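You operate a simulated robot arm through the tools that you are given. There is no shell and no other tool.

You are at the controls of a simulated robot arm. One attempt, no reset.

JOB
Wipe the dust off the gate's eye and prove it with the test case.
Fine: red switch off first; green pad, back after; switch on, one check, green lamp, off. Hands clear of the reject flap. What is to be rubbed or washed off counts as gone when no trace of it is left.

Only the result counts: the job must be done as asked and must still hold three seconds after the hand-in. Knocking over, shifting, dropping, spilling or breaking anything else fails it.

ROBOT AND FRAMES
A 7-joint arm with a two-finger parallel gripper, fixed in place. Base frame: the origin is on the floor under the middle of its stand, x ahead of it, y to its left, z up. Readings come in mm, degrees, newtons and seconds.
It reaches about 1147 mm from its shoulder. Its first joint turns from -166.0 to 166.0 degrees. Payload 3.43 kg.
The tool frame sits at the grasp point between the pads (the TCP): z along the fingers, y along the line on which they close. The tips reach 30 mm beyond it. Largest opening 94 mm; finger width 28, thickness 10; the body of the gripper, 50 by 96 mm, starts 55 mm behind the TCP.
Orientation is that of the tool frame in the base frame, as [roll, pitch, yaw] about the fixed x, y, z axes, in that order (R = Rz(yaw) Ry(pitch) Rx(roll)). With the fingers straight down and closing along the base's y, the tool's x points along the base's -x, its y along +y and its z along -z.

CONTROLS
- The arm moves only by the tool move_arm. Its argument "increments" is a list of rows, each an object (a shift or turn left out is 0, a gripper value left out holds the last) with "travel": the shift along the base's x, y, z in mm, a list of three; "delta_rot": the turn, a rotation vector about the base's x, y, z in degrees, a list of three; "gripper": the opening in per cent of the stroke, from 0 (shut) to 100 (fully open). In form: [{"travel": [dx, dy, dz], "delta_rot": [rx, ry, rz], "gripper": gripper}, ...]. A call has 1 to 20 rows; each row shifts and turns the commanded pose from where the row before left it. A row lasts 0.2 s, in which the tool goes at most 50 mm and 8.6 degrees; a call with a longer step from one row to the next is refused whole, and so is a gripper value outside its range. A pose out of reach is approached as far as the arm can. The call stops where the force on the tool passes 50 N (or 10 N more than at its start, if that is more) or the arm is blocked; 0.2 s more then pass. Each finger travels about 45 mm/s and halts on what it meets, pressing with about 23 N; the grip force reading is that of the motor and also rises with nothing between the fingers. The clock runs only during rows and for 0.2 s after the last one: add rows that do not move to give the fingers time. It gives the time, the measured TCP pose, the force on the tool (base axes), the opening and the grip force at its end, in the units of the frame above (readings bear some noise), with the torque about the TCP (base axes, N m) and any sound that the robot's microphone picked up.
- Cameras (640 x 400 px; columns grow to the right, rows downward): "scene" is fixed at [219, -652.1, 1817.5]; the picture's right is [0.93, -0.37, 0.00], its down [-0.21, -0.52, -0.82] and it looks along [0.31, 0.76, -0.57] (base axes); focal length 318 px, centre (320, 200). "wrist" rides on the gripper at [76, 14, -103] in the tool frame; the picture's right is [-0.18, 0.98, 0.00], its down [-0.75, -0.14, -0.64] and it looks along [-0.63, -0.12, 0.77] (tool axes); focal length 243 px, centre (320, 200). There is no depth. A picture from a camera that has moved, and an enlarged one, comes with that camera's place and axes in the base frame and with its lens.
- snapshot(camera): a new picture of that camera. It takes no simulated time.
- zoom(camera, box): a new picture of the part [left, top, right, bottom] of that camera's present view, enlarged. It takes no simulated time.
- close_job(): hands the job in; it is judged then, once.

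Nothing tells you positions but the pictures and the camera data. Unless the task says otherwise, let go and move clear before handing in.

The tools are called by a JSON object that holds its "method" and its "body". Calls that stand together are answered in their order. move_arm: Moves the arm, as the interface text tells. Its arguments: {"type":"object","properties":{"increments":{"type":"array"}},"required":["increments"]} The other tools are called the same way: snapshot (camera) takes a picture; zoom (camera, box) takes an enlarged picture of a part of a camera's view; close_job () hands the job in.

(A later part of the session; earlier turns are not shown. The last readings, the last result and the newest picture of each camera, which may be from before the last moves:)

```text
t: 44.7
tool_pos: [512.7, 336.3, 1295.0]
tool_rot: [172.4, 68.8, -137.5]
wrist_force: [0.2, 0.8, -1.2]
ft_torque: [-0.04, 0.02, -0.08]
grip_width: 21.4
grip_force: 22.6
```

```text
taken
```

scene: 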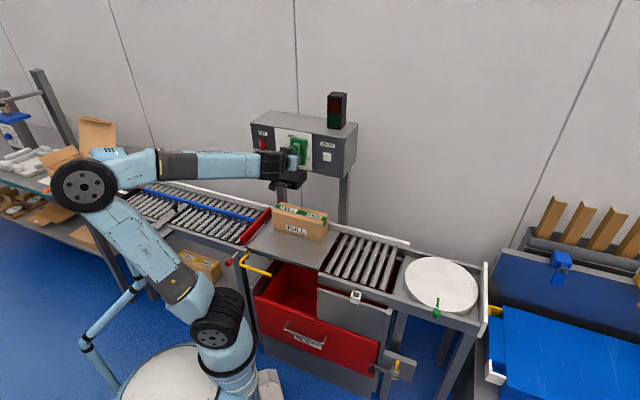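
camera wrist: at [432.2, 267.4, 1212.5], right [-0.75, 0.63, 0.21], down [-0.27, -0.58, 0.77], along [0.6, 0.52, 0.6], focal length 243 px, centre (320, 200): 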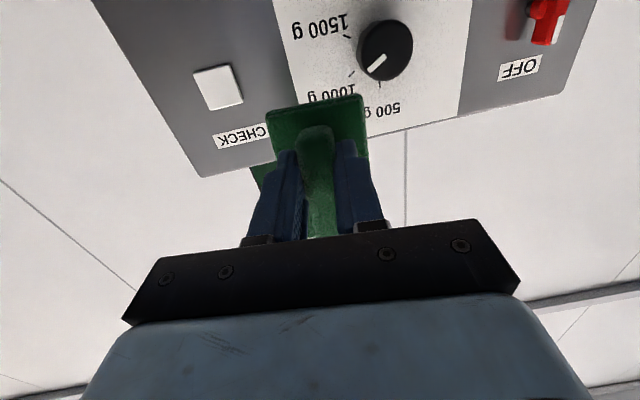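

Tilting the tool works and the arm is free again. I'll tilt to about 35° below horizontal, back away from the panel and trim the yaw, then lower in front of the eye.

{"method": "move_arm", "body": {"increments": [{"travel": [-25, -25, 0], "delta_rot": [-5.9, 4.0, -2.3]}, {"travel": [-25, -25, 0], "delta_rot": [-5.9, 4.0, -2.3]}, {"travel": [-10, -4, -10]}, {"travel": [-10, 8, -20]}, {"travel": [-8, 8, -25]}, {}]}}

{"method": "snapshot", "body": {"camera": "scene"}}

{"method": "snapshot", "body": {"camera": "wrist"}}

```text
t: 46.1
tool_pos: [435.6, 298.0, 1239.4]
tool_rot: [178.9, 55.1, -136.4]
wrist_force: [0.4, 0.6, -1.6]
ft_torque: [-0.05, 0.03, 0.0]
grip_width: 21.3
grip_force: 23.2
```

```text
taken
```

scene: 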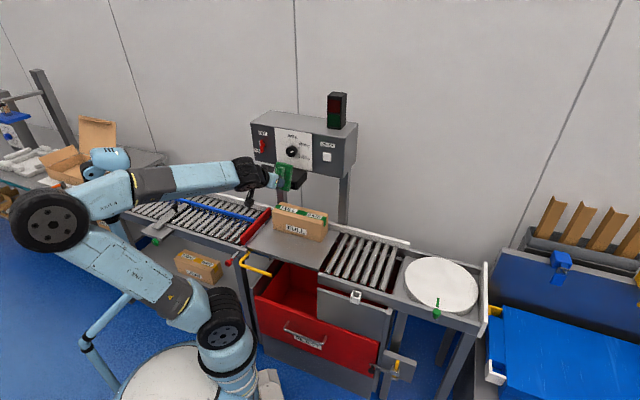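

```text
taken
camera wrist: at [332.1, 218.6, 1235.6], right [-0.61, 0.77, 0.16], down [0.04, -0.17, 0.98], along [0.79, 0.61, 0.08], focal length 243 px, centre (320, 200)
```

wrist: 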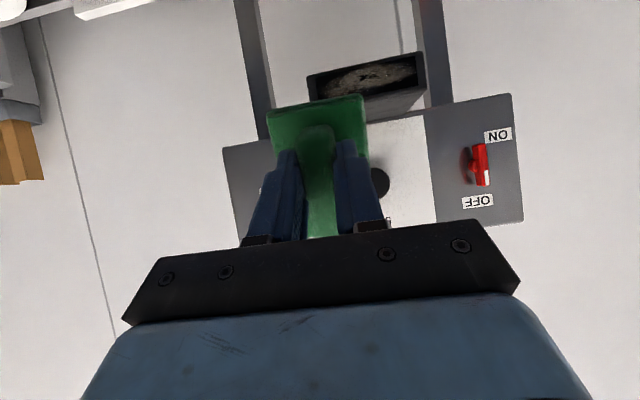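

Tracking is good again with the tool 35° below horizontal. I'll lower to the eye's height with about 20 mm clearance.

{"method": "move_arm", "body": {"increments": [{"travel": [0.9, 8.4, -28]}, {"travel": [0.9, 8.4, -28]}, {"travel": [0.9, 8.4, -28]}, {"travel": [0.9, 8.4, -28]}, {}]}}

{"method": "snapshot", "body": {"camera": "wrist"}}

{"method": "zoom", "body": {"camera": "scene", "box": [230, 130, 350, 215]}}

```text
t: 47.3
tool_pos: [439.9, 333.1, 1127.5]
tool_rot: [178.8, 55.1, -136.4]
wrist_force: [0.4, 0.4, -0.7]
ft_torque: [-0.02, 0.04, -0.02]
grip_width: 21.2
grip_force: 23.1
```

```text
taken
camera wrist: at [336.9, 254.1, 1122.2], right [-0.61, 0.77, 0.16], down [0.04, -0.17, 0.98], along [0.79, 0.61, 0.08], focal length 243 px, centre (320, 200)
```

wrist: 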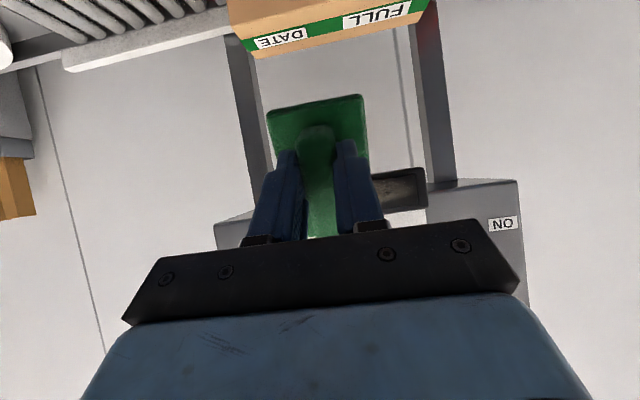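

```text
4.71 times, centred on (290, 172) of scene
camera zoom: at [219.0, -652.1, 1817.5], right [0.93, -0.37, 0.0], down [-0.21, -0.52, -0.82], along [0.31, 0.76, -0.57], focal length 1497 px, centre (461, 329)
```

zoom: 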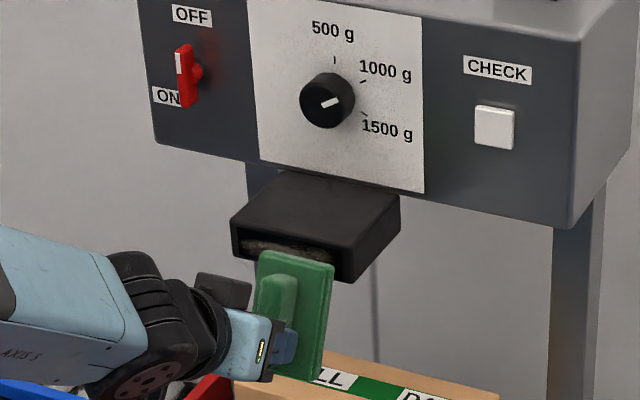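

The pad's top edge is level with the middle of the glass, about 20 mm away. I'll advance in small steps until I feel light contact.

{"method": "move_arm", "body": {"increments": [{"travel": [3, 3, 0]}, {"travel": [3, 3, 0]}, {"travel": [2, 2, 0]}, {"travel": [2, 2, 0]}]}}

{"method": "zoom", "body": {"camera": "scene", "box": [265, 150, 325, 200]}}

```text
t: 48.3
tool_pos: [448.2, 341.7, 1128.7]
tool_rot: [178.9, 55.1, -136.4]
wrist_force: [0.4, 0.0, -0.4]
ft_torque: [-0.06, 0.01, 0.02]
grip_width: 21.6
grip_force: 22.7
```

```text
8.00 times, centred on (295, 175) of scene
camera zoom: at [219.0, -652.1, 1817.5], right [0.93, -0.37, 0.0], down [-0.21, -0.52, -0.82], along [0.31, 0.76, -0.57], focal length 2545 px, centre (520, 400)
```

zoom: 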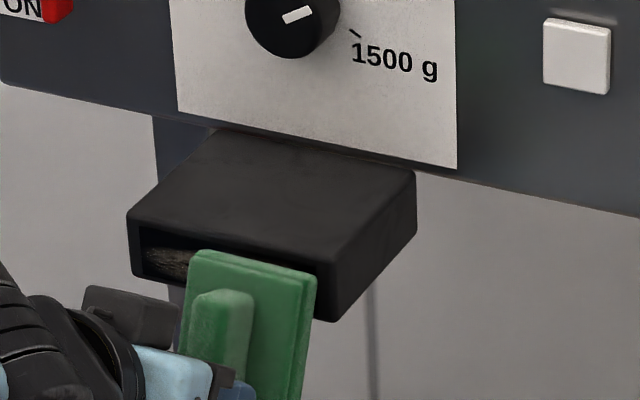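

No contact yet. I want to know whether the glass is recessed, so I'll zoom in closely on the aperture.

{"method": "zoom", "body": {"camera": "scene", "box": [278, 172, 306, 190]}}

{"method": "zoom", "body": {"camera": "wrist", "box": [240, 60, 440, 230]}}

```text
16.00 times, centred on (292, 181) of scene
camera zoom: at [219.0, -652.1, 1817.5], right [0.93, -0.37, 0.0], down [-0.21, -0.52, -0.82], along [0.31, 0.76, -0.57], focal length 5090 px, centre (768, 504)
```

zoom: 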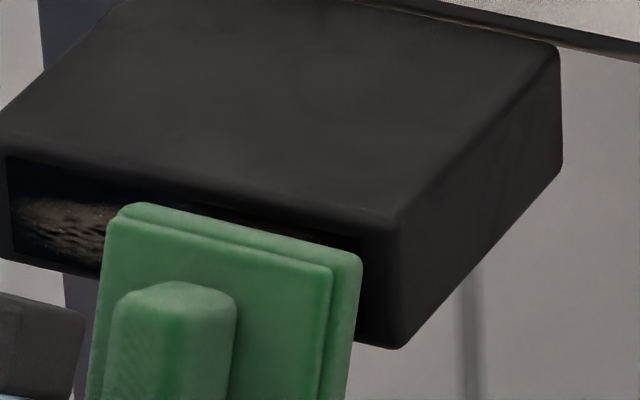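

```text
2.35 times, centred on (340, 145) of wrist
camera zoom: at [346.4, 263.6, 1123.7], right [-0.61, 0.77, 0.16], down [0.04, -0.18, 0.98], along [0.79, 0.61, 0.08], focal length 571 px, centre (273, 329)
```

zoom: 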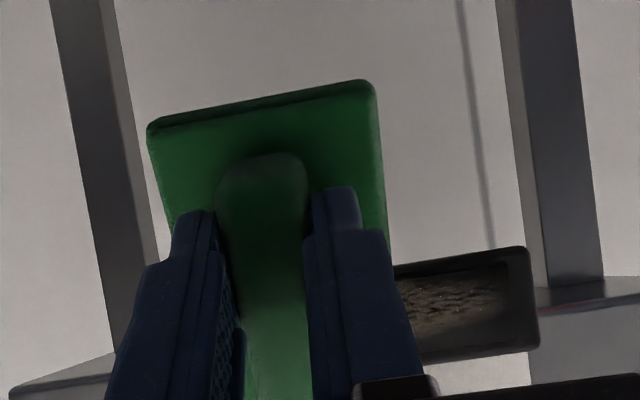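

The glass looks nearly flush. I'll keep advancing in 2–3 mm steps until contact.

{"method": "move_arm", "body": {"increments": [{"travel": [2, 2, 0]}, {"travel": [2, 2, 0]}, {"travel": [2, 2, 0]}]}}

{"method": "zoom", "body": {"camera": "scene", "box": [265, 155, 321, 190]}}

```text
t: 49.1
tool_pos: [454.4, 348.6, 1126.0]
tool_rot: [179.0, 55.1, -136.5]
wrist_force: [-0.2, -0.1, -0.9]
ft_torque: [-0.03, 0.05, 0.01]
grip_width: 21.2
grip_force: 22.4
```

```text
11.43 times, centred on (293, 172) of scene
camera zoom: at [219.0, -652.1, 1817.5], right [0.93, -0.37, 0.0], down [-0.21, -0.52, -0.82], along [0.31, 0.76, -0.57], focal length 3636 px, centre (629, 514)
```

zoom: 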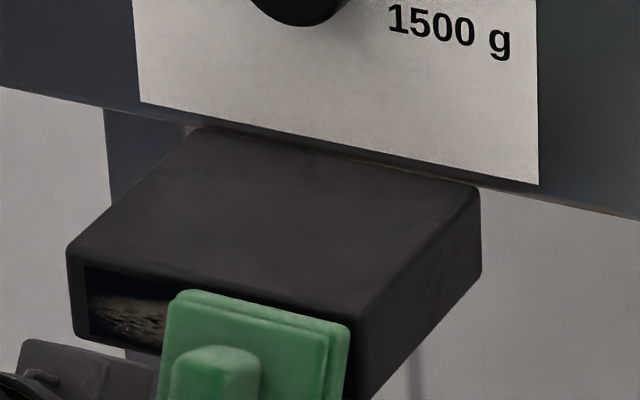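

{"method": "move_arm", "body": {"increments": [{"travel": [1.5, 1.5, 0]}, {"travel": [1.5, 1.5, 0]}, {"travel": [1.5, 1.5, 0]}]}}

{"method": "move_arm", "body": {"increments": [{"travel": [1.5, 1.5, 0]}, {"travel": [1.5, 1.5, 0]}]}}

{"method": "zoom", "body": {"camera": "scene", "box": [265, 155, 321, 190]}}

```text
t: 49.9
tool_pos: [458.6, 351.0, 1127.5]
tool_rot: [178.9, 54.9, -136.5]
wrist_force: [-18.9, -24.5, -8.1]
ft_torque: [0.39, -0.25, -0.02]
grip_width: 21.5
grip_force: 22.7
```

```text
t: 50.5
tool_pos: [459.8, 355.0, 1128.3]
tool_rot: [178.8, 55.1, -136.4]
wrist_force: [-24.2, -24.8, -5.6]
ft_torque: [0.57, -0.61, 0.17]
grip_width: 22.1
grip_force: 22.8
```

```text
11.43 times, centred on (293, 172) of scene
camera zoom: at [219.0, -652.1, 1817.5], right [0.93, -0.37, 0.0], down [-0.21, -0.52, -0.82], along [0.31, 0.76, -0.57], focal length 3636 px, centre (629, 514)
```

zoom: 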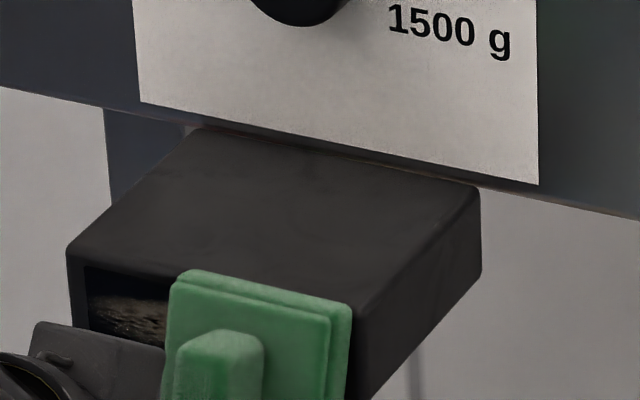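

Contact is made with about 35 N and the pad is turning toward flush. I'll ease back a little to lower the force and check the pad's attitude in the grip.

{"method": "move_arm", "body": {"increments": [{"travel": [-1.2, -1.2, 0]}]}}

{"method": "zoom", "body": {"camera": "wrist", "box": [240, 60, 440, 250]}}

{"method": "zoom", "body": {"camera": "scene", "box": [255, 155, 325, 215]}}

```text
t: 50.9
tool_pos: [461.6, 354.6, 1129.5]
tool_rot: [179.0, 55.3, -136.4]
wrist_force: [-6.9, -2.3, 1.6]
ft_torque: [0.2, -0.34, 0.25]
grip_width: 21.6
grip_force: 22.9
```

```text
2.11 times, centred on (340, 155) of wrist
camera zoom: at [358.8, 276.7, 1124.2], right [-0.61, 0.77, 0.16], down [0.04, -0.18, 0.98], along [0.79, 0.61, 0.08], focal length 511 px, centre (278, 295)
```

zoom: 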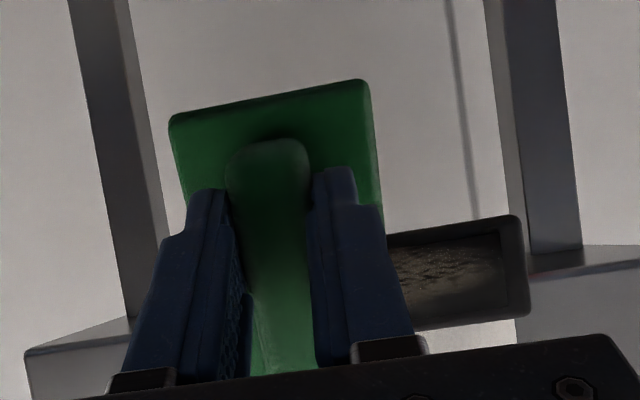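

```text
6.67 times, centred on (290, 185) of scene
camera zoom: at [219.0, -652.1, 1817.5], right [0.93, -0.37, 0.0], down [-0.21, -0.52, -0.82], along [0.31, 0.76, -0.57], focal length 2121 px, centre (520, 300)
```

zoom: 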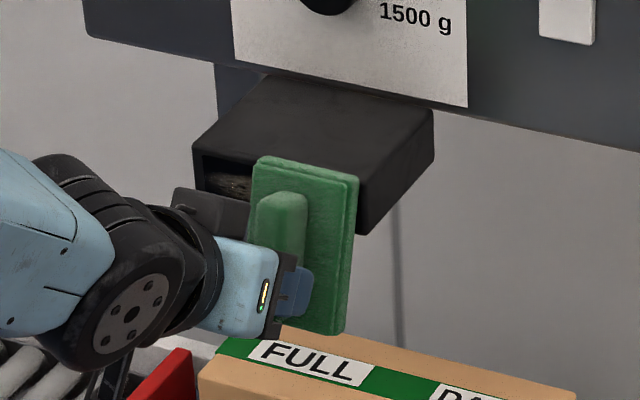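

The pad has turned to lie flush on the eye with a light 7 N. Now I'll wipe to the left along the glass in small steps, watching the force.

{"method": "move_arm", "body": {"increments": [{"travel": [0.5, 0.5, 0], "delta_rot": [0, 0, 0.5]}, {"travel": [-5.6, 5.6, 0]}, {"travel": [-5.6, 5.6, 0]}, {"travel": [-5.6, 5.6, 0]}]}}

{"method": "zoom", "body": {"camera": "scene", "box": [255, 155, 325, 215]}}

```text
t: 51.9
tool_pos: [444.3, 373.3, 1129.0]
tool_rot: [178.8, 55.1, -135.7]
wrist_force: [-3.7, -5.8, 1.4]
ft_torque: [0.28, -0.24, -0.14]
grip_width: 21.5
grip_force: 23.1
```

```text
6.67 times, centred on (290, 185) of scene
camera zoom: at [219.0, -652.1, 1817.5], right [0.93, -0.37, 0.0], down [-0.21, -0.52, -0.82], along [0.31, 0.76, -0.57], focal length 2121 px, centre (520, 300)
```

zoom: 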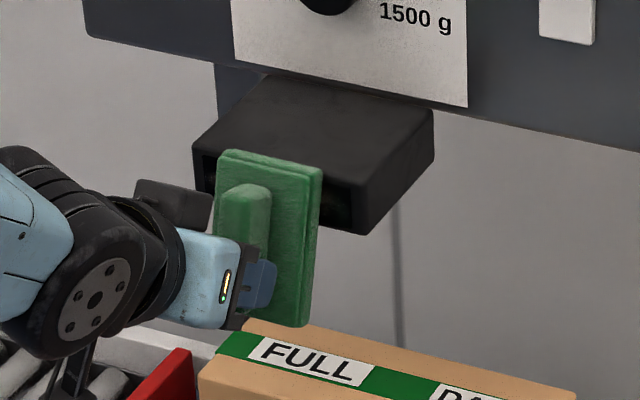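

Contact is steady at about 7 N while sliding. I'll continue to the left end.

{"method": "move_arm", "body": {"increments": [{"travel": [-5.6, 5.6, 0]}, {"travel": [-5.6, 5.6, 0]}, {"travel": [-5.6, 5.6, 0]}, {"travel": [-4, 4, 0]}]}}

{"method": "zoom", "body": {"camera": "scene", "box": [275, 160, 315, 190]}}

{"method": "snapshot", "body": {"camera": "scene"}}

```text
t: 52.9
tool_pos: [423.6, 392.1, 1128.0]
tool_rot: [179.0, 55.1, -135.8]
wrist_force: [-4.0, -7.3, 1.8]
ft_torque: [0.37, -0.25, -0.13]
grip_width: 21.6
grip_force: 23.2
```

```text
13.33 times, centred on (295, 175) of scene
camera zoom: at [219.0, -652.1, 1817.5], right [0.93, -0.37, 0.0], down [-0.21, -0.52, -0.82], along [0.31, 0.76, -0.57], focal length 4242 px, centre (653, 533)
```

zoom: 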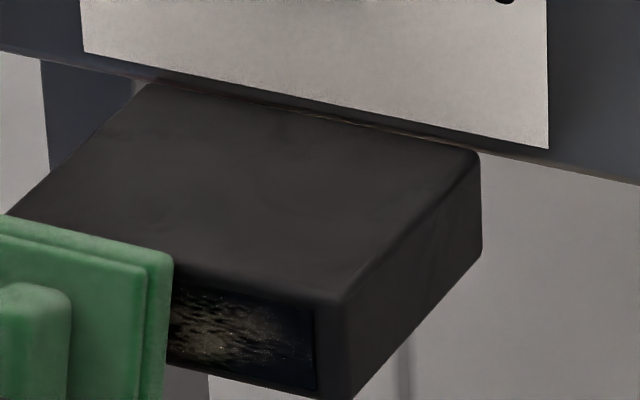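

```text
taken
```

scene: 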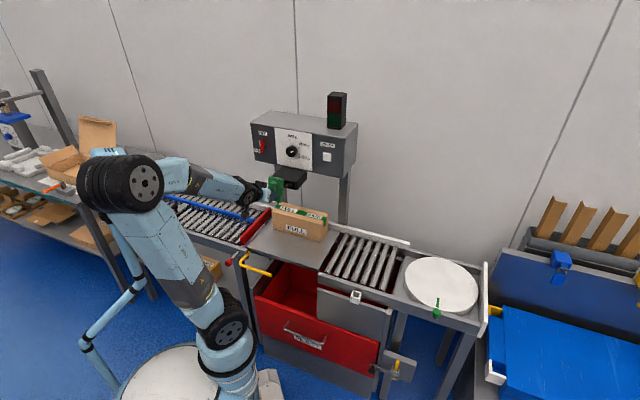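

The exposed right part looks thinner but not clean, so repeated strokes are needed. I'll stroke back to the right with slightly more pressure.

{"method": "move_arm", "body": {"increments": [{"travel": [0.7, 0.7, 0]}, {"travel": [7, -7, 0]}, {"travel": [7, -7, 0]}, {"travel": [7, -7, 0]}, {"travel": [7, -7, 0]}, {"travel": [7, -7, 0]}, {"travel": [5, -5, 0]}]}}

{"method": "zoom", "body": {"camera": "scene", "box": [275, 160, 315, 190]}}

{"method": "zoom", "body": {"camera": "wrist", "box": [340, 120, 460, 230]}}

```text
t: 54.5
tool_pos: [462.9, 351.7, 1127.3]
tool_rot: [179.0, 55.1, -135.8]
wrist_force: [-10.6, -4.6, 3.1]
ft_torque: [0.29, -0.55, 0.08]
grip_width: 21.7
grip_force: 22.6
```

```text
13.33 times, centred on (295, 175) of scene
camera zoom: at [219.0, -652.1, 1817.5], right [0.93, -0.37, 0.0], down [-0.21, -0.52, -0.82], along [0.31, 0.76, -0.57], focal length 4242 px, centre (653, 533)
```

zoom: 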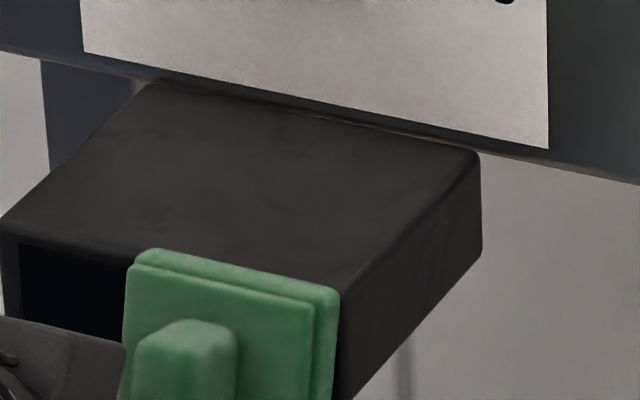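

```text
3.64 times, centred on (400, 175) of wrist
camera zoom: at [361.7, 273.9, 1123.5], right [-0.62, 0.77, 0.16], down [0.04, -0.17, 0.98], along [0.78, 0.62, 0.08], focal length 882 px, centre (29, 291)
```

zoom: 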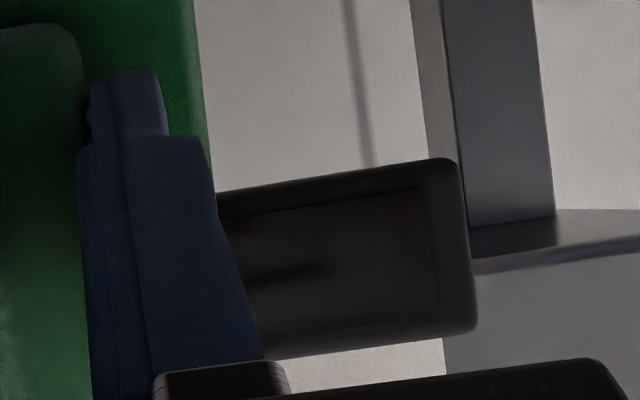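

The left part of the glass is now clean. I'll do more full strokes over the right half and across the whole width.

{"method": "move_arm", "body": {"increments": [{"travel": [5, -5, 0]}, {"travel": [-7, 7, 0]}, {"travel": [-7, 7, 0]}, {"travel": [-7, 7, 0]}, {"travel": [7, -7, 0]}, {"travel": [7, -7, 0]}, {"travel": [7, -7, 0]}, {"travel": [-7, 7, 0]}, {"travel": [-7, 7, 0]}, {"travel": [-7, 7, 0]}, {"travel": [-7, 7, 0]}, {"travel": [-7, 7, 0]}, {"travel": [-7, 7, 0]}]}}

{"method": "zoom", "body": {"camera": "scene", "box": [275, 160, 315, 190]}}

```text
t: 57.3
tool_pos: [428.6, 389.2, 1128.5]
tool_rot: [178.9, 55.1, -135.7]
wrist_force: [-6.1, -10.2, 2.5]
ft_torque: [0.5, -0.38, -0.19]
grip_width: 21.6
grip_force: 23.0
```

```text
13.33 times, centred on (295, 175) of scene
camera zoom: at [219.0, -652.1, 1817.5], right [0.93, -0.37, 0.0], down [-0.21, -0.52, -0.82], along [0.31, 0.76, -0.57], focal length 4242 px, centre (653, 533)
```

zoom: 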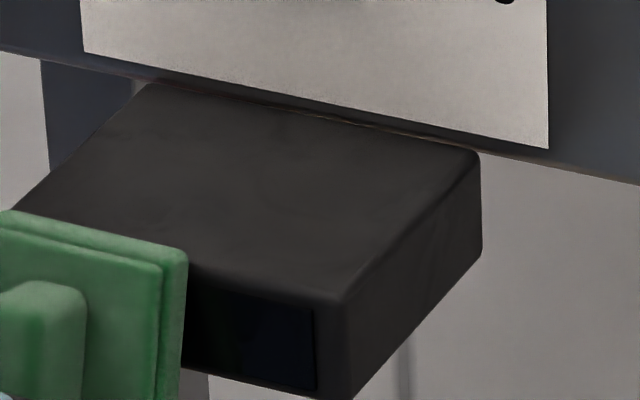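

The right part is clean too. I'll add one more pair of full strokes for the middle, then back off and inspect.

{"method": "move_arm", "body": {"increments": [{"travel": [-6, 6, 0]}, {"travel": [7.5, -7.5, 0]}, {"travel": [7.5, -7.5, 0]}, {"travel": [7.5, -7.5, 0]}, {"travel": [7.5, -7.5, 0]}, {"travel": [7.5, -7.5, 0]}, {"travel": [7.5, -7.5, 0]}, {"travel": [-7.5, 7.5, 0]}, {"travel": [-7.5, 7.5, 0]}, {"travel": [-7.5, 7.5, 0]}, {"travel": [-7.5, 7.5, 0]}, {"travel": [-7.5, 7.5, 0]}, {"travel": [7.5, -7.5, 0]}, {"travel": [7.5, -7.5, 0]}, {"travel": [7.5, -7.5, 0]}, {"travel": [-1, -1, 0]}]}}

```text
t: 60.7
tool_pos: [451.4, 364.0, 1126.8]
tool_rot: [178.8, 55.1, -135.9]
wrist_force: [-0.6, 0.0, -1.9]
ft_torque: [-0.05, 0.02, 0.0]
grip_width: 21.5
grip_force: 23.1
```

Now I'll back the pad off the glass and move aside to inspect it.

{"method": "move_arm", "body": {"increments": [{"travel": [-5, -5, 0]}, {"travel": [-8, -8, 0]}, {"travel": [-8, -8, 0]}, {"travel": [-3, -3, 25]}, {"travel": [0, 0, 35]}, {"travel": [0, 0, 35]}, {}]}}

{"method": "snapshot", "body": {"camera": "wrist"}}

{"method": "snapshot", "body": {"camera": "scene"}}

{"method": "zoom", "body": {"camera": "scene", "box": [264, 160, 314, 191]}}

```text
t: 62.3
tool_pos: [426.3, 340.4, 1223.4]
tool_rot: [178.9, 55.1, -135.8]
wrist_force: [0.0, -0.4, -0.9]
ft_torque: [0.0, 0.02, 0.0]
grip_width: 21.5
grip_force: 23.0
```

```text
taken
camera wrist: at [324.4, 261.0, 1218.7], right [-0.62, 0.77, 0.16], down [0.04, -0.17, 0.98], along [0.78, 0.62, 0.08], focal length 243 px, centre (320, 200)
```

wrist: 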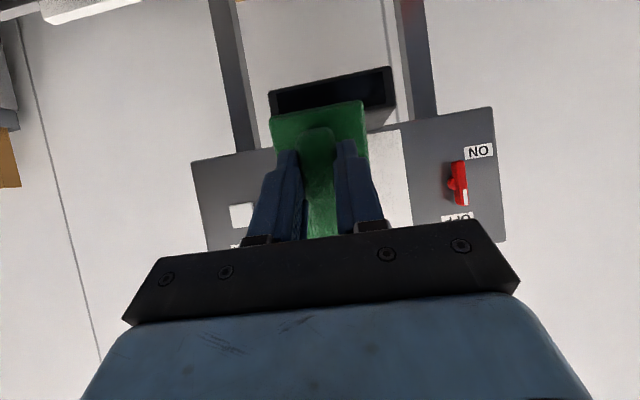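

```text
taken
```

scene: 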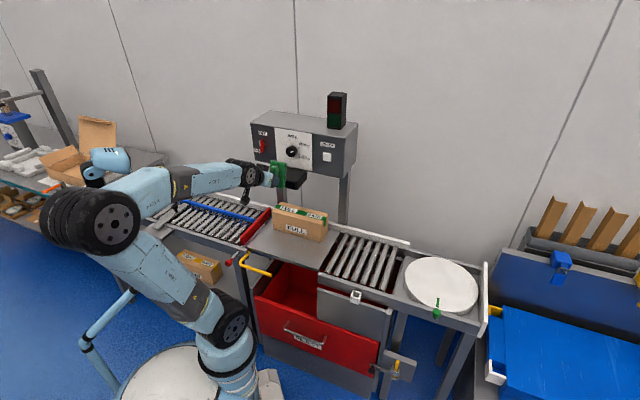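

```text
12.80 times, centred on (289, 176) of scene
camera zoom: at [219.0, -652.1, 1817.5], right [0.93, -0.37, 0.0], down [-0.21, -0.52, -0.82], along [0.31, 0.76, -0.57], focal length 4072 px, centre (717, 514)
```

zoom: 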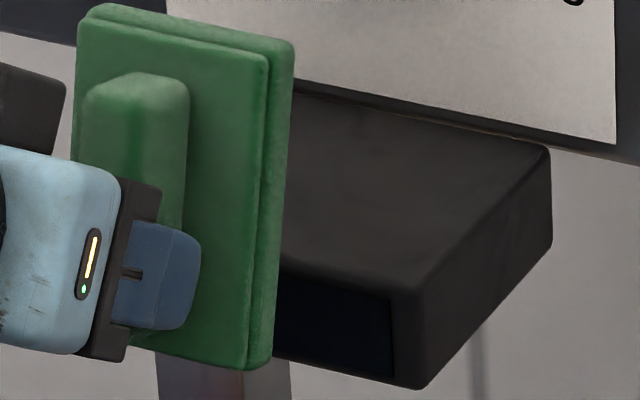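

{"method": "zoom", "body": {"camera": "wrist", "box": [255, 55, 415, 145]}}

{"method": "zoom", "body": {"camera": "wrist", "box": [240, 90, 400, 250]}}

```text
4.00 times, centred on (335, 100) of wrist
camera zoom: at [324.4, 261.0, 1218.7], right [-0.62, 0.77, 0.16], down [0.04, -0.17, 0.98], along [0.78, 0.62, 0.08], focal length 970 px, centre (260, 600)
```

zoom: 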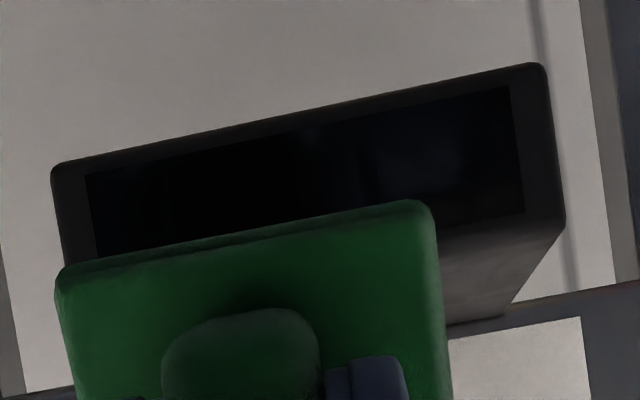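

```text
2.50 times, centred on (320, 170) of wrist
camera zoom: at [324.4, 261.0, 1218.7], right [-0.62, 0.77, 0.16], down [0.04, -0.17, 0.98], along [0.78, 0.62, 0.08], focal length 606 px, centre (320, 275)
```

zoom: 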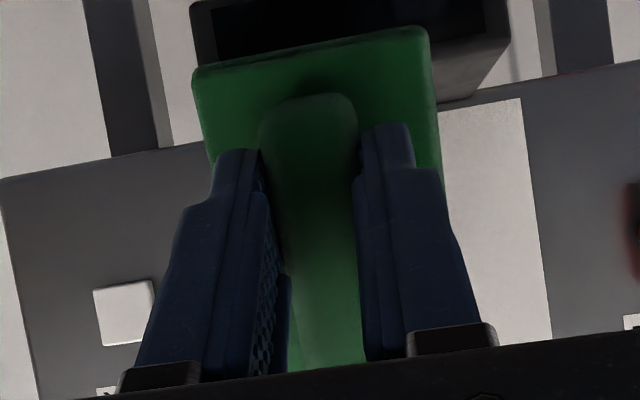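

The glass looks clean where visible. I'll move the pad to the right out of the way and inspect the whole glass.

{"method": "move_arm", "body": {"increments": [{"travel": [15, -15, 8]}, {"travel": [22, -22, 8]}, {"travel": [25, -25, 8]}, {"travel": [25, -25, 8]}, {"travel": [25, -25, 0]}, {}]}}

{"method": "zoom", "body": {"camera": "scene", "box": [272, 160, 316, 190]}}

{"method": "snapshot", "body": {"camera": "wrist"}}

{"method": "snapshot", "body": {"camera": "scene"}}

```text
t: 63.7
tool_pos: [539.2, 227.2, 1255.5]
tool_rot: [178.9, 55.1, -136.0]
wrist_force: [-0.2, 0.1, -0.7]
ft_torque: [-0.06, 0.05, 0.02]
grip_width: 21.6
grip_force: 22.7
```

```text
13.33 times, centred on (294, 175) of scene
camera zoom: at [219.0, -652.1, 1817.5], right [0.93, -0.37, 0.0], down [-0.21, -0.52, -0.82], along [0.31, 0.76, -0.57], focal length 4242 px, centre (667, 533)
```

zoom: 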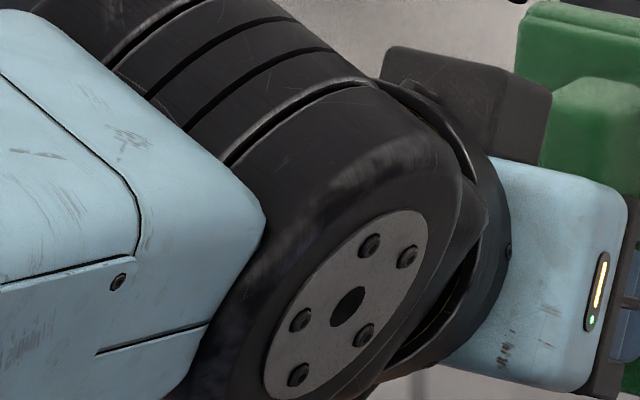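

```text
taken
camera wrist: at [437.3, 148.0, 1251.1], right [-0.62, 0.77, 0.16], down [0.04, -0.17, 0.98], along [0.78, 0.62, 0.08], focal length 243 px, centre (320, 200)
```

wrist: 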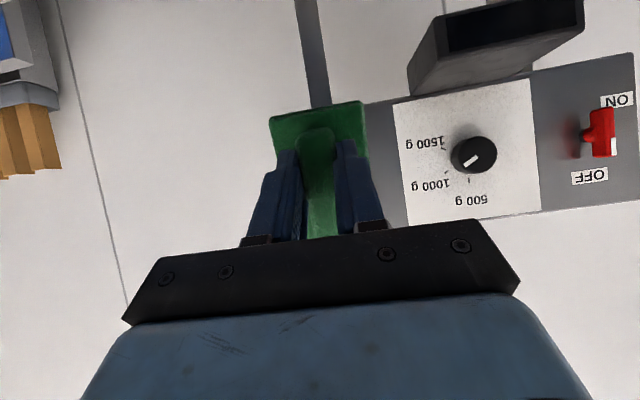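

```text
taken
```

scene: 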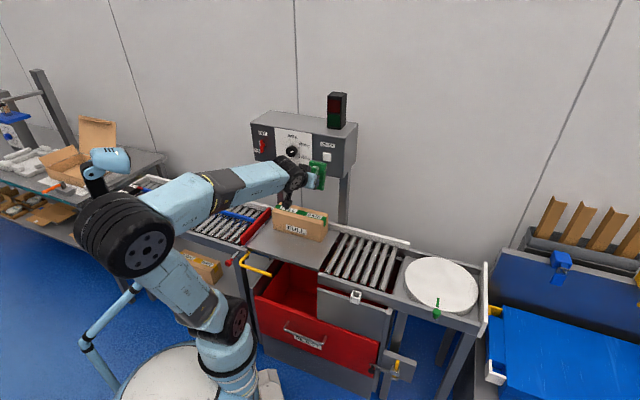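

{"method": "zoom", "body": {"camera": "wrist", "box": [400, 0, 600, 100]}}

{"method": "zoom", "body": {"camera": "wrist", "box": [400, 90, 640, 220]}}

```text
3.20 times, centred on (500, 50) of wrist
camera zoom: at [437.3, 148.0, 1251.1], right [-0.62, 0.77, 0.16], down [0.04, -0.17, 0.98], along [0.78, 0.62, 0.08], focal length 776 px, centre (-256, 680)
```

zoom: 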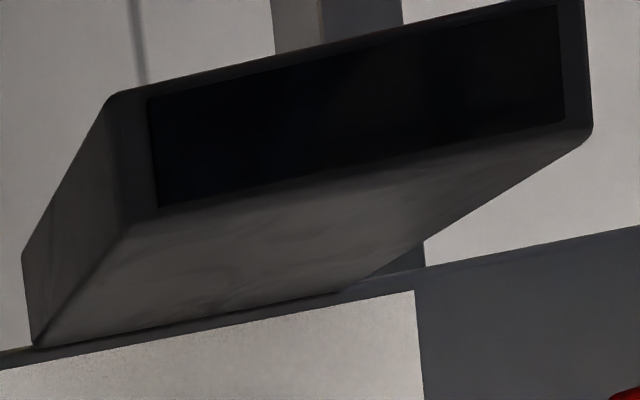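

```text
2.67 times, centred on (520, 155) of wrist
camera zoom: at [437.3, 148.0, 1251.1], right [-0.62, 0.77, 0.16], down [0.04, -0.17, 0.98], along [0.78, 0.62, 0.08], focal length 647 px, centre (-213, 320)
```

zoom: 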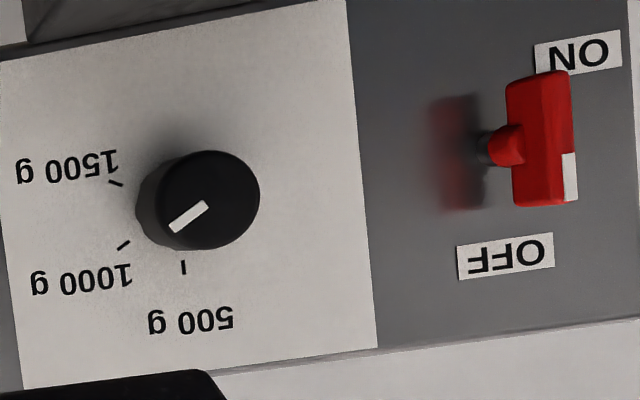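

The whole glass is clean black, the knob still points at 1000 g, and the switch is on OFF. Now I'll carry the pad back to a point above the disc, turning the tool to straight down.

{"method": "move_arm", "body": {"increments": [{"travel": [25, -16, -5]}, {"travel": [31, -20, -10]}, {"travel": [31, -20, -15], "delta_rot": [-5.56, 5.56, 0]}, {"travel": [31, -20, -18], "delta_rot": [-5.56, 5.56, 0]}, {"travel": [31, -20, -18], "delta_rot": [-5.56, 5.56, 0]}, {"travel": [31, -20, -18], "delta_rot": [-5.56, 5.56, 0]}, {"travel": [31, -20, -18], "delta_rot": [-5.56, 5.56, 0]}, {"travel": [31, -20, -18], "delta_rot": [-5.56, 5.56, 0]}, {"travel": [31, -20, -18], "delta_rot": [-5.56, 5.56, 0]}, {"travel": [31, -20, -18]}, {"travel": [31, -20, -18]}, {"travel": [31, -20, -18]}, {"travel": [31, -20, -18]}, {"travel": [31, -20, -18]}, {"travel": [4, -3, -18]}, {}]}}

{"method": "snapshot", "body": {"camera": "scene"}}

{"method": "snapshot", "body": {"camera": "wrist"}}

{"method": "zoom", "body": {"camera": "scene", "box": [380, 195, 500, 325]}}

```text
t: 67.1
tool_pos: [973.3, -51.3, 1006.6]
tool_rot: [179.6, 0.0, -135.6]
wrist_force: [-0.3, -0.3, -1.5]
ft_torque: [-0.03, -0.01, 0.01]
grip_width: 21.4
grip_force: 22.8
```

```text
taken
```

scene: 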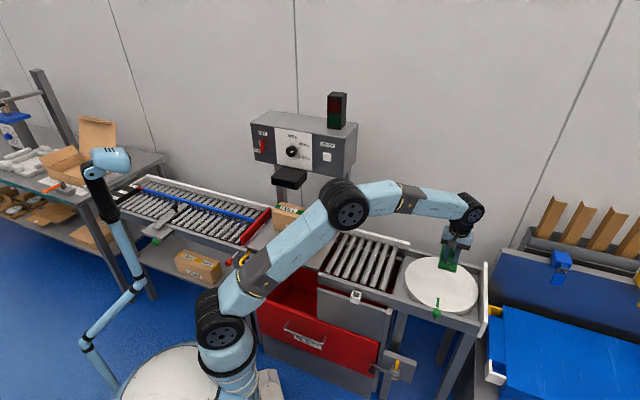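

```text
taken
camera wrist: at [908.0, -93.7, 1108.2], right [-0.56, 0.83, 0.01], down [0.64, 0.42, 0.64], along [0.53, 0.36, -0.77], focal length 243 px, centre (320, 200)
```

wrist: 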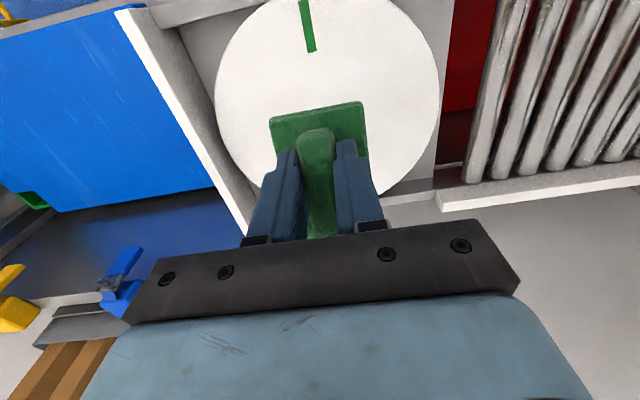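

```text
3.08 times, centred on (440, 260) of scene
camera zoom: at [219.0, -652.1, 1817.5], right [0.93, -0.37, 0.0], down [-0.21, -0.52, -0.82], along [0.31, 0.76, -0.57], focal length 979 px, centre (-49, 15)
```

zoom: 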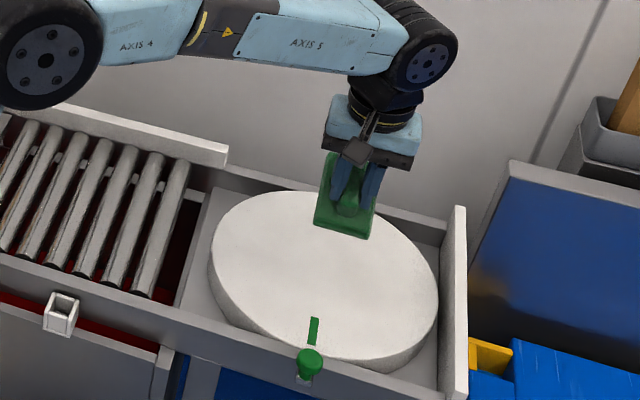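

The pad is held over the disc, tilted about 20° in the grip with its near edge low. I'll descend to just above the disc and lean the tool outward so the pad becomes level.

{"method": "move_arm", "body": {"increments": [{"travel": [2, 2.7, -28], "delta_rot": [0, 0, 0.6]}, {"travel": [2, 2.7, -28]}, {"travel": [0, 0, -28]}, {"travel": [0, 0, -20]}, {"travel": [0, 0, 0], "delta_rot": [-3.5, 3.5, 0]}, {"travel": [0, 0, 0], "delta_rot": [-3.5, 3.5, 0]}, {}]}}

{"method": "zoom", "body": {"camera": "scene", "box": [395, 225, 495, 320]}}

{"method": "snapshot", "body": {"camera": "wrist"}}

```text
t: 68.7
tool_pos: [975.0, -45.5, 904.5]
tool_rot: [179.6, -9.9, -134.9]
wrist_force: [-0.5, 1.0, -0.8]
ft_torque: [-0.01, 0.0, -0.02]
grip_width: 21.4
grip_force: 23.1
```

```text
4.21 times, centred on (445, 272) of scene
camera zoom: at [219.0, -652.1, 1817.5], right [0.93, -0.37, 0.0], down [-0.21, -0.52, -0.82], along [0.31, 0.76, -0.57], focal length 1340 px, centre (-206, -105)
```

zoom: 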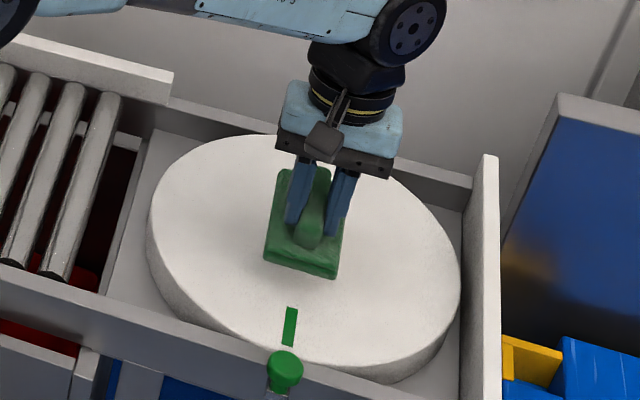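

```text
taken
camera wrist: at [923.5, -74.8, 1017.9], right [-0.57, 0.82, -0.02], down [0.71, 0.5, 0.5], along [0.43, 0.27, -0.86], focal length 243 px, centre (320, 200)
```

wrist: 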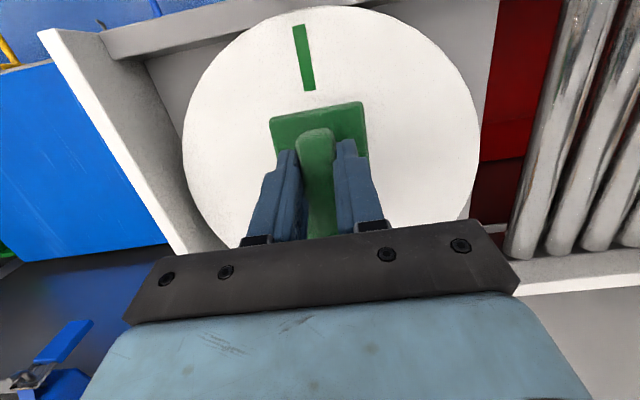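

{"method": "move_arm", "body": {"increments": [{"delta_rot": [-3.5, 3.5, 0]}, {"delta_rot": [-3.5, 3.5, 0]}, {"travel": [0, 0, -8]}, {}]}}

{"method": "zoom", "body": {"camera": "scene", "box": [395, 225, 495, 320]}}

{"method": "zoom", "body": {"camera": "scene", "box": [420, 255, 470, 300]}}

```text
t: 69.7
tool_pos: [975.2, -46.8, 896.0]
tool_rot: [179.6, -19.8, -134.8]
wrist_force: [-0.5, -0.6, -0.5]
ft_torque: [0.01, -0.01, 0.0]
grip_width: 21.5
grip_force: 23.4
```

```text
4.21 times, centred on (445, 272) of scene
camera zoom: at [219.0, -652.1, 1817.5], right [0.93, -0.37, 0.0], down [-0.21, -0.52, -0.82], along [0.31, 0.76, -0.57], focal length 1340 px, centre (-206, -105)
```

zoom: 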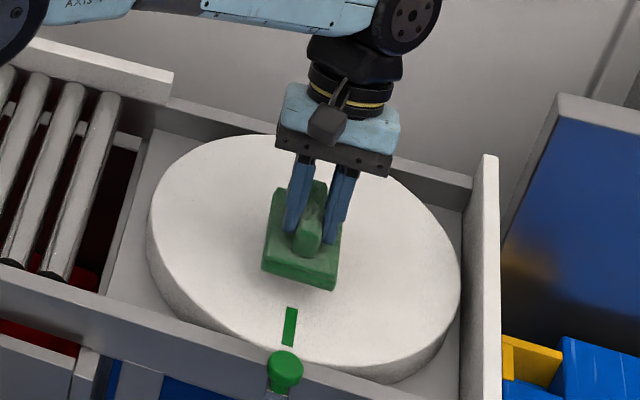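

```text
8.89 times, centred on (445, 278) of scene
camera zoom: at [219.0, -652.1, 1817.5], right [0.93, -0.37, 0.0], down [-0.21, -0.52, -0.82], along [0.31, 0.76, -0.57], focal length 2828 px, centre (-791, -489)
```

zoom: 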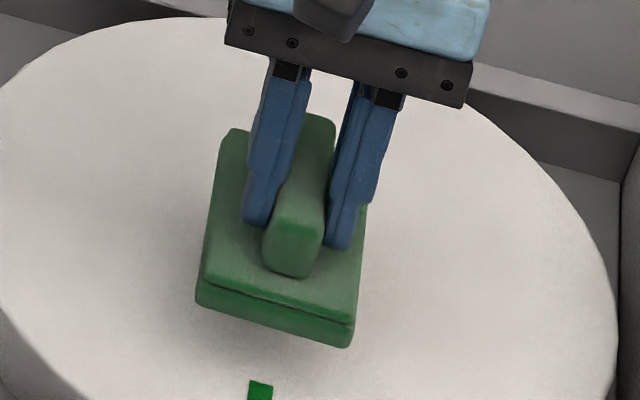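

The pad is level now and aligned with its mark. I'll lower it gently and watch for contact.

{"method": "move_arm", "body": {"increments": [{"travel": [0, 0, -6]}, {"travel": [0, 0, -6]}, {"travel": [0, 0, -5]}, {"travel": [0, 0, -4]}, {}]}}

{"method": "zoom", "body": {"camera": "scene", "box": [395, 225, 495, 320]}}

```text
t: 70.9
tool_pos: [974.6, -45.1, 875.7]
tool_rot: [179.6, -19.8, -134.9]
wrist_force: [0.1, -0.4, -1.7]
ft_torque: [0.01, 0.01, -0.01]
grip_width: 21.3
grip_force: 23.6
```

```text
4.21 times, centred on (445, 272) of scene
camera zoom: at [219.0, -652.1, 1817.5], right [0.93, -0.37, 0.0], down [-0.21, -0.52, -0.82], along [0.31, 0.76, -0.57], focal length 1340 px, centre (-206, -105)
```

zoom: 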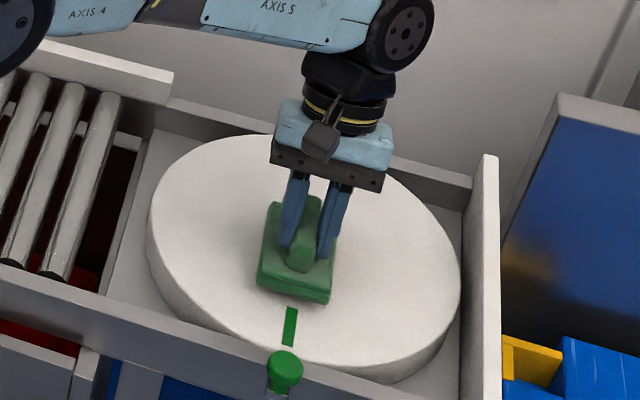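

{"method": "move_arm", "body": {"increments": [{"travel": [1.5, -1.5, -4]}, {"travel": [0, 0, -3]}, {"travel": [0, 0, -3]}]}}

{"method": "zoom", "body": {"camera": "scene", "box": [395, 225, 495, 320]}}

```text
t: 71.7
tool_pos: [977.5, -46.2, 865.4]
tool_rot: [179.7, -19.9, -134.9]
wrist_force: [0.4, -0.4, -1.0]
ft_torque: [-0.04, 0.01, 0.01]
grip_width: 21.4
grip_force: 22.7
```

```text
4.21 times, centred on (445, 272) of scene
camera zoom: at [219.0, -652.1, 1817.5], right [0.93, -0.37, 0.0], down [-0.21, -0.52, -0.82], along [0.31, 0.76, -0.57], focal length 1340 px, centre (-206, -105)
```

zoom: 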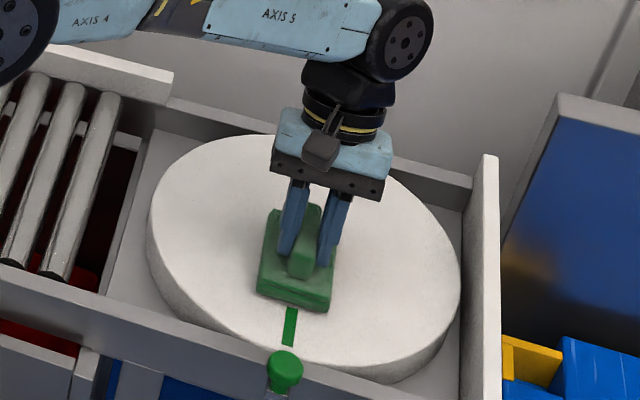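

{"method": "move_arm", "body": {"increments": [{"travel": [0, 0, -2]}, {"travel": [0, 0, -1.5]}, {"travel": [0, 0, -1.5]}]}}

```text
t: 72.5
tool_pos: [976.8, -46.5, 860.2]
tool_rot: [179.6, -19.8, -135.0]
wrist_force: [-1.3, 0.2, 2.4]
ft_torque: [0.11, -0.18, 0.0]
grip_width: 21.5
grip_force: 22.4
```

Light contact at the pad's far edge. I'll level it by 1.5° and settle it down another millimetre.

{"method": "move_arm", "body": {"increments": [{"travel": [0, 0, -1], "delta_rot": [1.1, -1.1, 0]}, {"travel": [0, 0, -1]}]}}

{"method": "zoom", "body": {"camera": "scene", "box": [395, 225, 495, 320]}}

{"method": "zoom", "body": {"camera": "scene", "box": [420, 255, 470, 300]}}

```text
t: 73.1
tool_pos: [977.1, -44.6, 859.8]
tool_rot: [179.7, -18.1, -134.8]
wrist_force: [1.6, -1.0, 17.6]
ft_torque: [-0.38, 0.22, -0.07]
grip_width: 21.7
grip_force: 23.5
```

```text
4.21 times, centred on (445, 272) of scene
camera zoom: at [219.0, -652.1, 1817.5], right [0.93, -0.37, 0.0], down [-0.21, -0.52, -0.82], along [0.31, 0.76, -0.57], focal length 1340 px, centre (-206, -105)
```

zoom: 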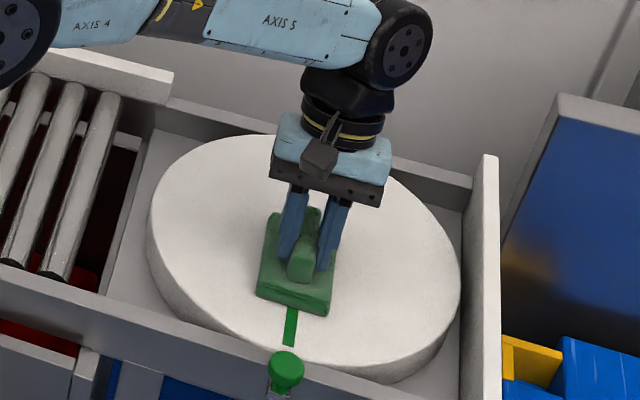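

```text
8.89 times, centred on (445, 278) of scene
camera zoom: at [219.0, -652.1, 1817.5], right [0.93, -0.37, 0.0], down [-0.21, -0.52, -0.82], along [0.31, 0.76, -0.57], focal length 2828 px, centre (-791, -489)
```

zoom: 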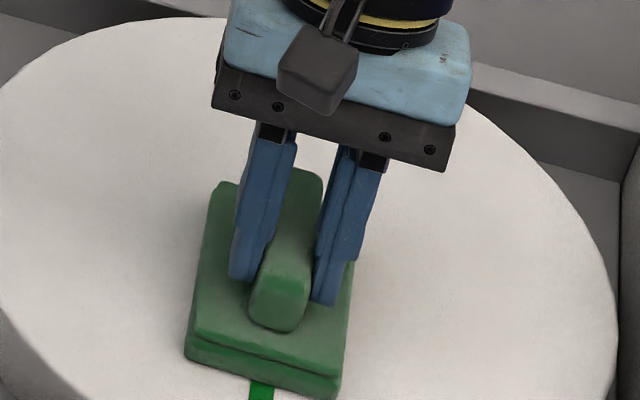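

The pad is seated flat at its original place with the mark at its edge. I'll ease the pressure, open the fingers and lift straight up.

{"method": "move_arm", "body": {"increments": [{"travel": [0, 0, 0.8]}, {"gripper": 55}, {}, {}, {}]}}

{"method": "zoom", "body": {"camera": "scene", "box": [420, 255, 470, 300]}}

```text
t: 74.3
tool_pos: [976.0, -47.2, 858.5]
tool_rot: [179.6, -18.1, -134.9]
wrist_force: [0.5, -0.8, -0.6]
ft_torque: [0.0, -0.03, 0.0]
grip_width: 51.7
grip_force: 0.0
```

```text
8.89 times, centred on (445, 278) of scene
camera zoom: at [219.0, -652.1, 1817.5], right [0.93, -0.37, 0.0], down [-0.21, -0.52, -0.82], along [0.31, 0.76, -0.57], focal length 2828 px, centre (-791, -489)
```

zoom: 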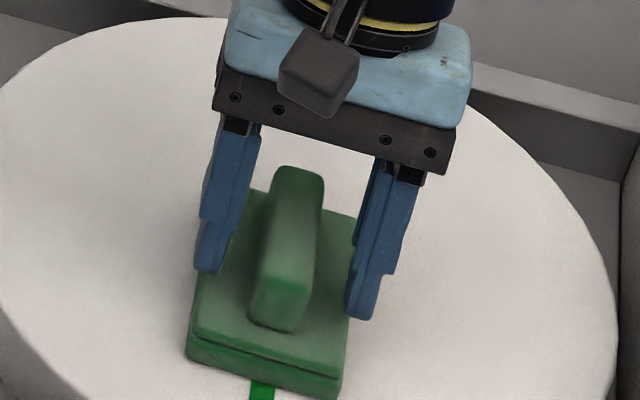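

Released cleanly. Lifting straight up, then turning the tool back to vertical.

{"method": "move_arm", "body": {"increments": [{"travel": [0, 0, 10]}, {"travel": [0, 0, 20]}, {"travel": [0, 0, 30]}, {"travel": [-5, -5, 35], "delta_rot": [4.2, -4.2, 0]}, {"travel": [-10, -10, 35], "delta_rot": [4.2, -4.2, 0]}, {"travel": [-10, -10, 30], "delta_rot": [4.4, -4.4, 0]}, {}]}}

{"method": "zoom", "body": {"camera": "scene", "box": [395, 225, 495, 320]}}

{"method": "snapshot", "body": {"camera": "wrist"}}

```text
t: 75.9
tool_pos: [952.3, -70.2, 1019.4]
tool_rot: [179.6, 0.1, -134.9]
wrist_force: [-0.6, 0.6, -0.1]
ft_torque: [-0.03, 0.03, -0.01]
grip_width: 51.9
grip_force: 0.0
```

```text
4.21 times, centred on (445, 272) of scene
camera zoom: at [219.0, -652.1, 1817.5], right [0.93, -0.37, 0.0], down [-0.21, -0.52, -0.82], along [0.31, 0.76, -0.57], focal length 1340 px, centre (-206, -105)
```

zoom: 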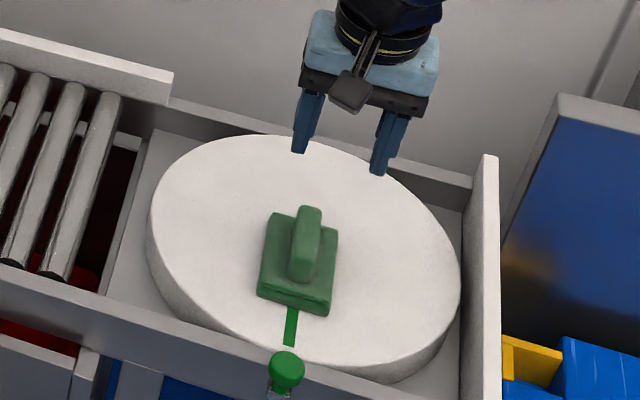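

```text
taken
camera wrist: at [887.4, -112.8, 1121.0], right [-0.57, 0.82, 0.01], down [0.64, 0.43, 0.64], along [0.52, 0.37, -0.77], focal length 243 px, centre (320, 200)
```

wrist: 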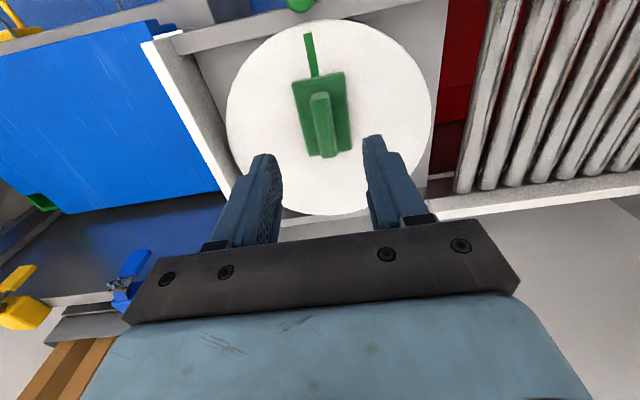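

The pad is back exactly on its mark, undisturbed. Next I'll return to the switch with closed fingers, keeping the tool tilted down so the elbow stays clear of the mast.

{"method": "move_arm", "body": {"increments": [{"travel": [-20, 18, 15], "gripper": 0}, {"travel": [-28, 26, 15]}, {"travel": [-28, 26, 15]}, {"travel": [-28, 26, 15]}, {"travel": [-28, 26, 15]}, {"travel": [-28, 26, 15]}, {"travel": [-28, 26, 15], "delta_rot": [5.25, -5.25, 0]}, {"travel": [-28, 26, 15], "delta_rot": [5.25, -5.25, 0]}, {"travel": [-28, 26, 15], "delta_rot": [5.25, -5.25, 0]}, {"travel": [-28, 26, 15], "delta_rot": [5.25, -5.25, 0]}, {"travel": [-28, 26, 15], "delta_rot": [5.25, -5.25, 0]}, {"travel": [-28, 26, 15], "delta_rot": [5.25, -5.25, 0]}, {"travel": [-28, 26, 15], "delta_rot": [5.25, -5.25, 0]}, {}]}}

{"method": "snapshot", "body": {"camera": "scene"}}

{"method": "snapshot", "body": {"camera": "wrist"}}

```text
t: 78.9
tool_pos: [594.0, 259.6, 1216.5]
tool_rot: [179.8, 51.9, -134.8]
wrist_force: [0.3, -0.3, -0.1]
ft_torque: [-0.02, -0.02, -0.03]
grip_width: 0.3
grip_force: 23.0
```

```text
taken
```

scene: 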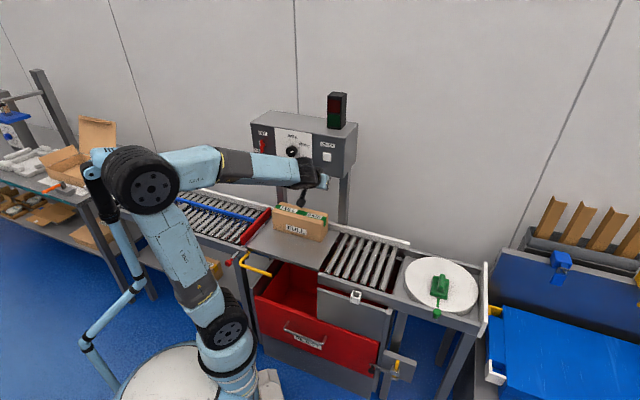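

```text
taken
camera wrist: at [492.8, 179.9, 1218.1], right [-0.62, 0.77, 0.15], down [0.07, -0.13, 0.99], along [0.78, 0.62, 0.02], focal length 243 px, centre (320, 200)
```

wrist: 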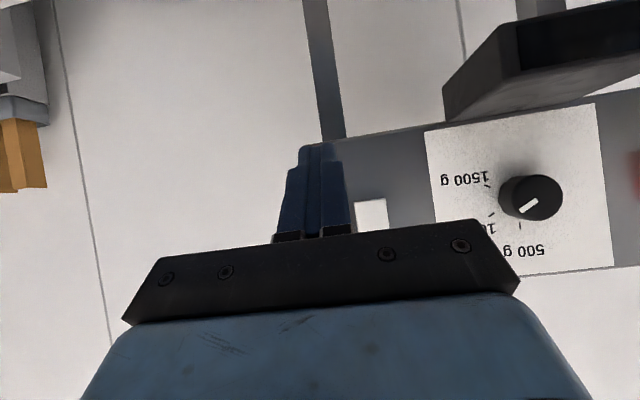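

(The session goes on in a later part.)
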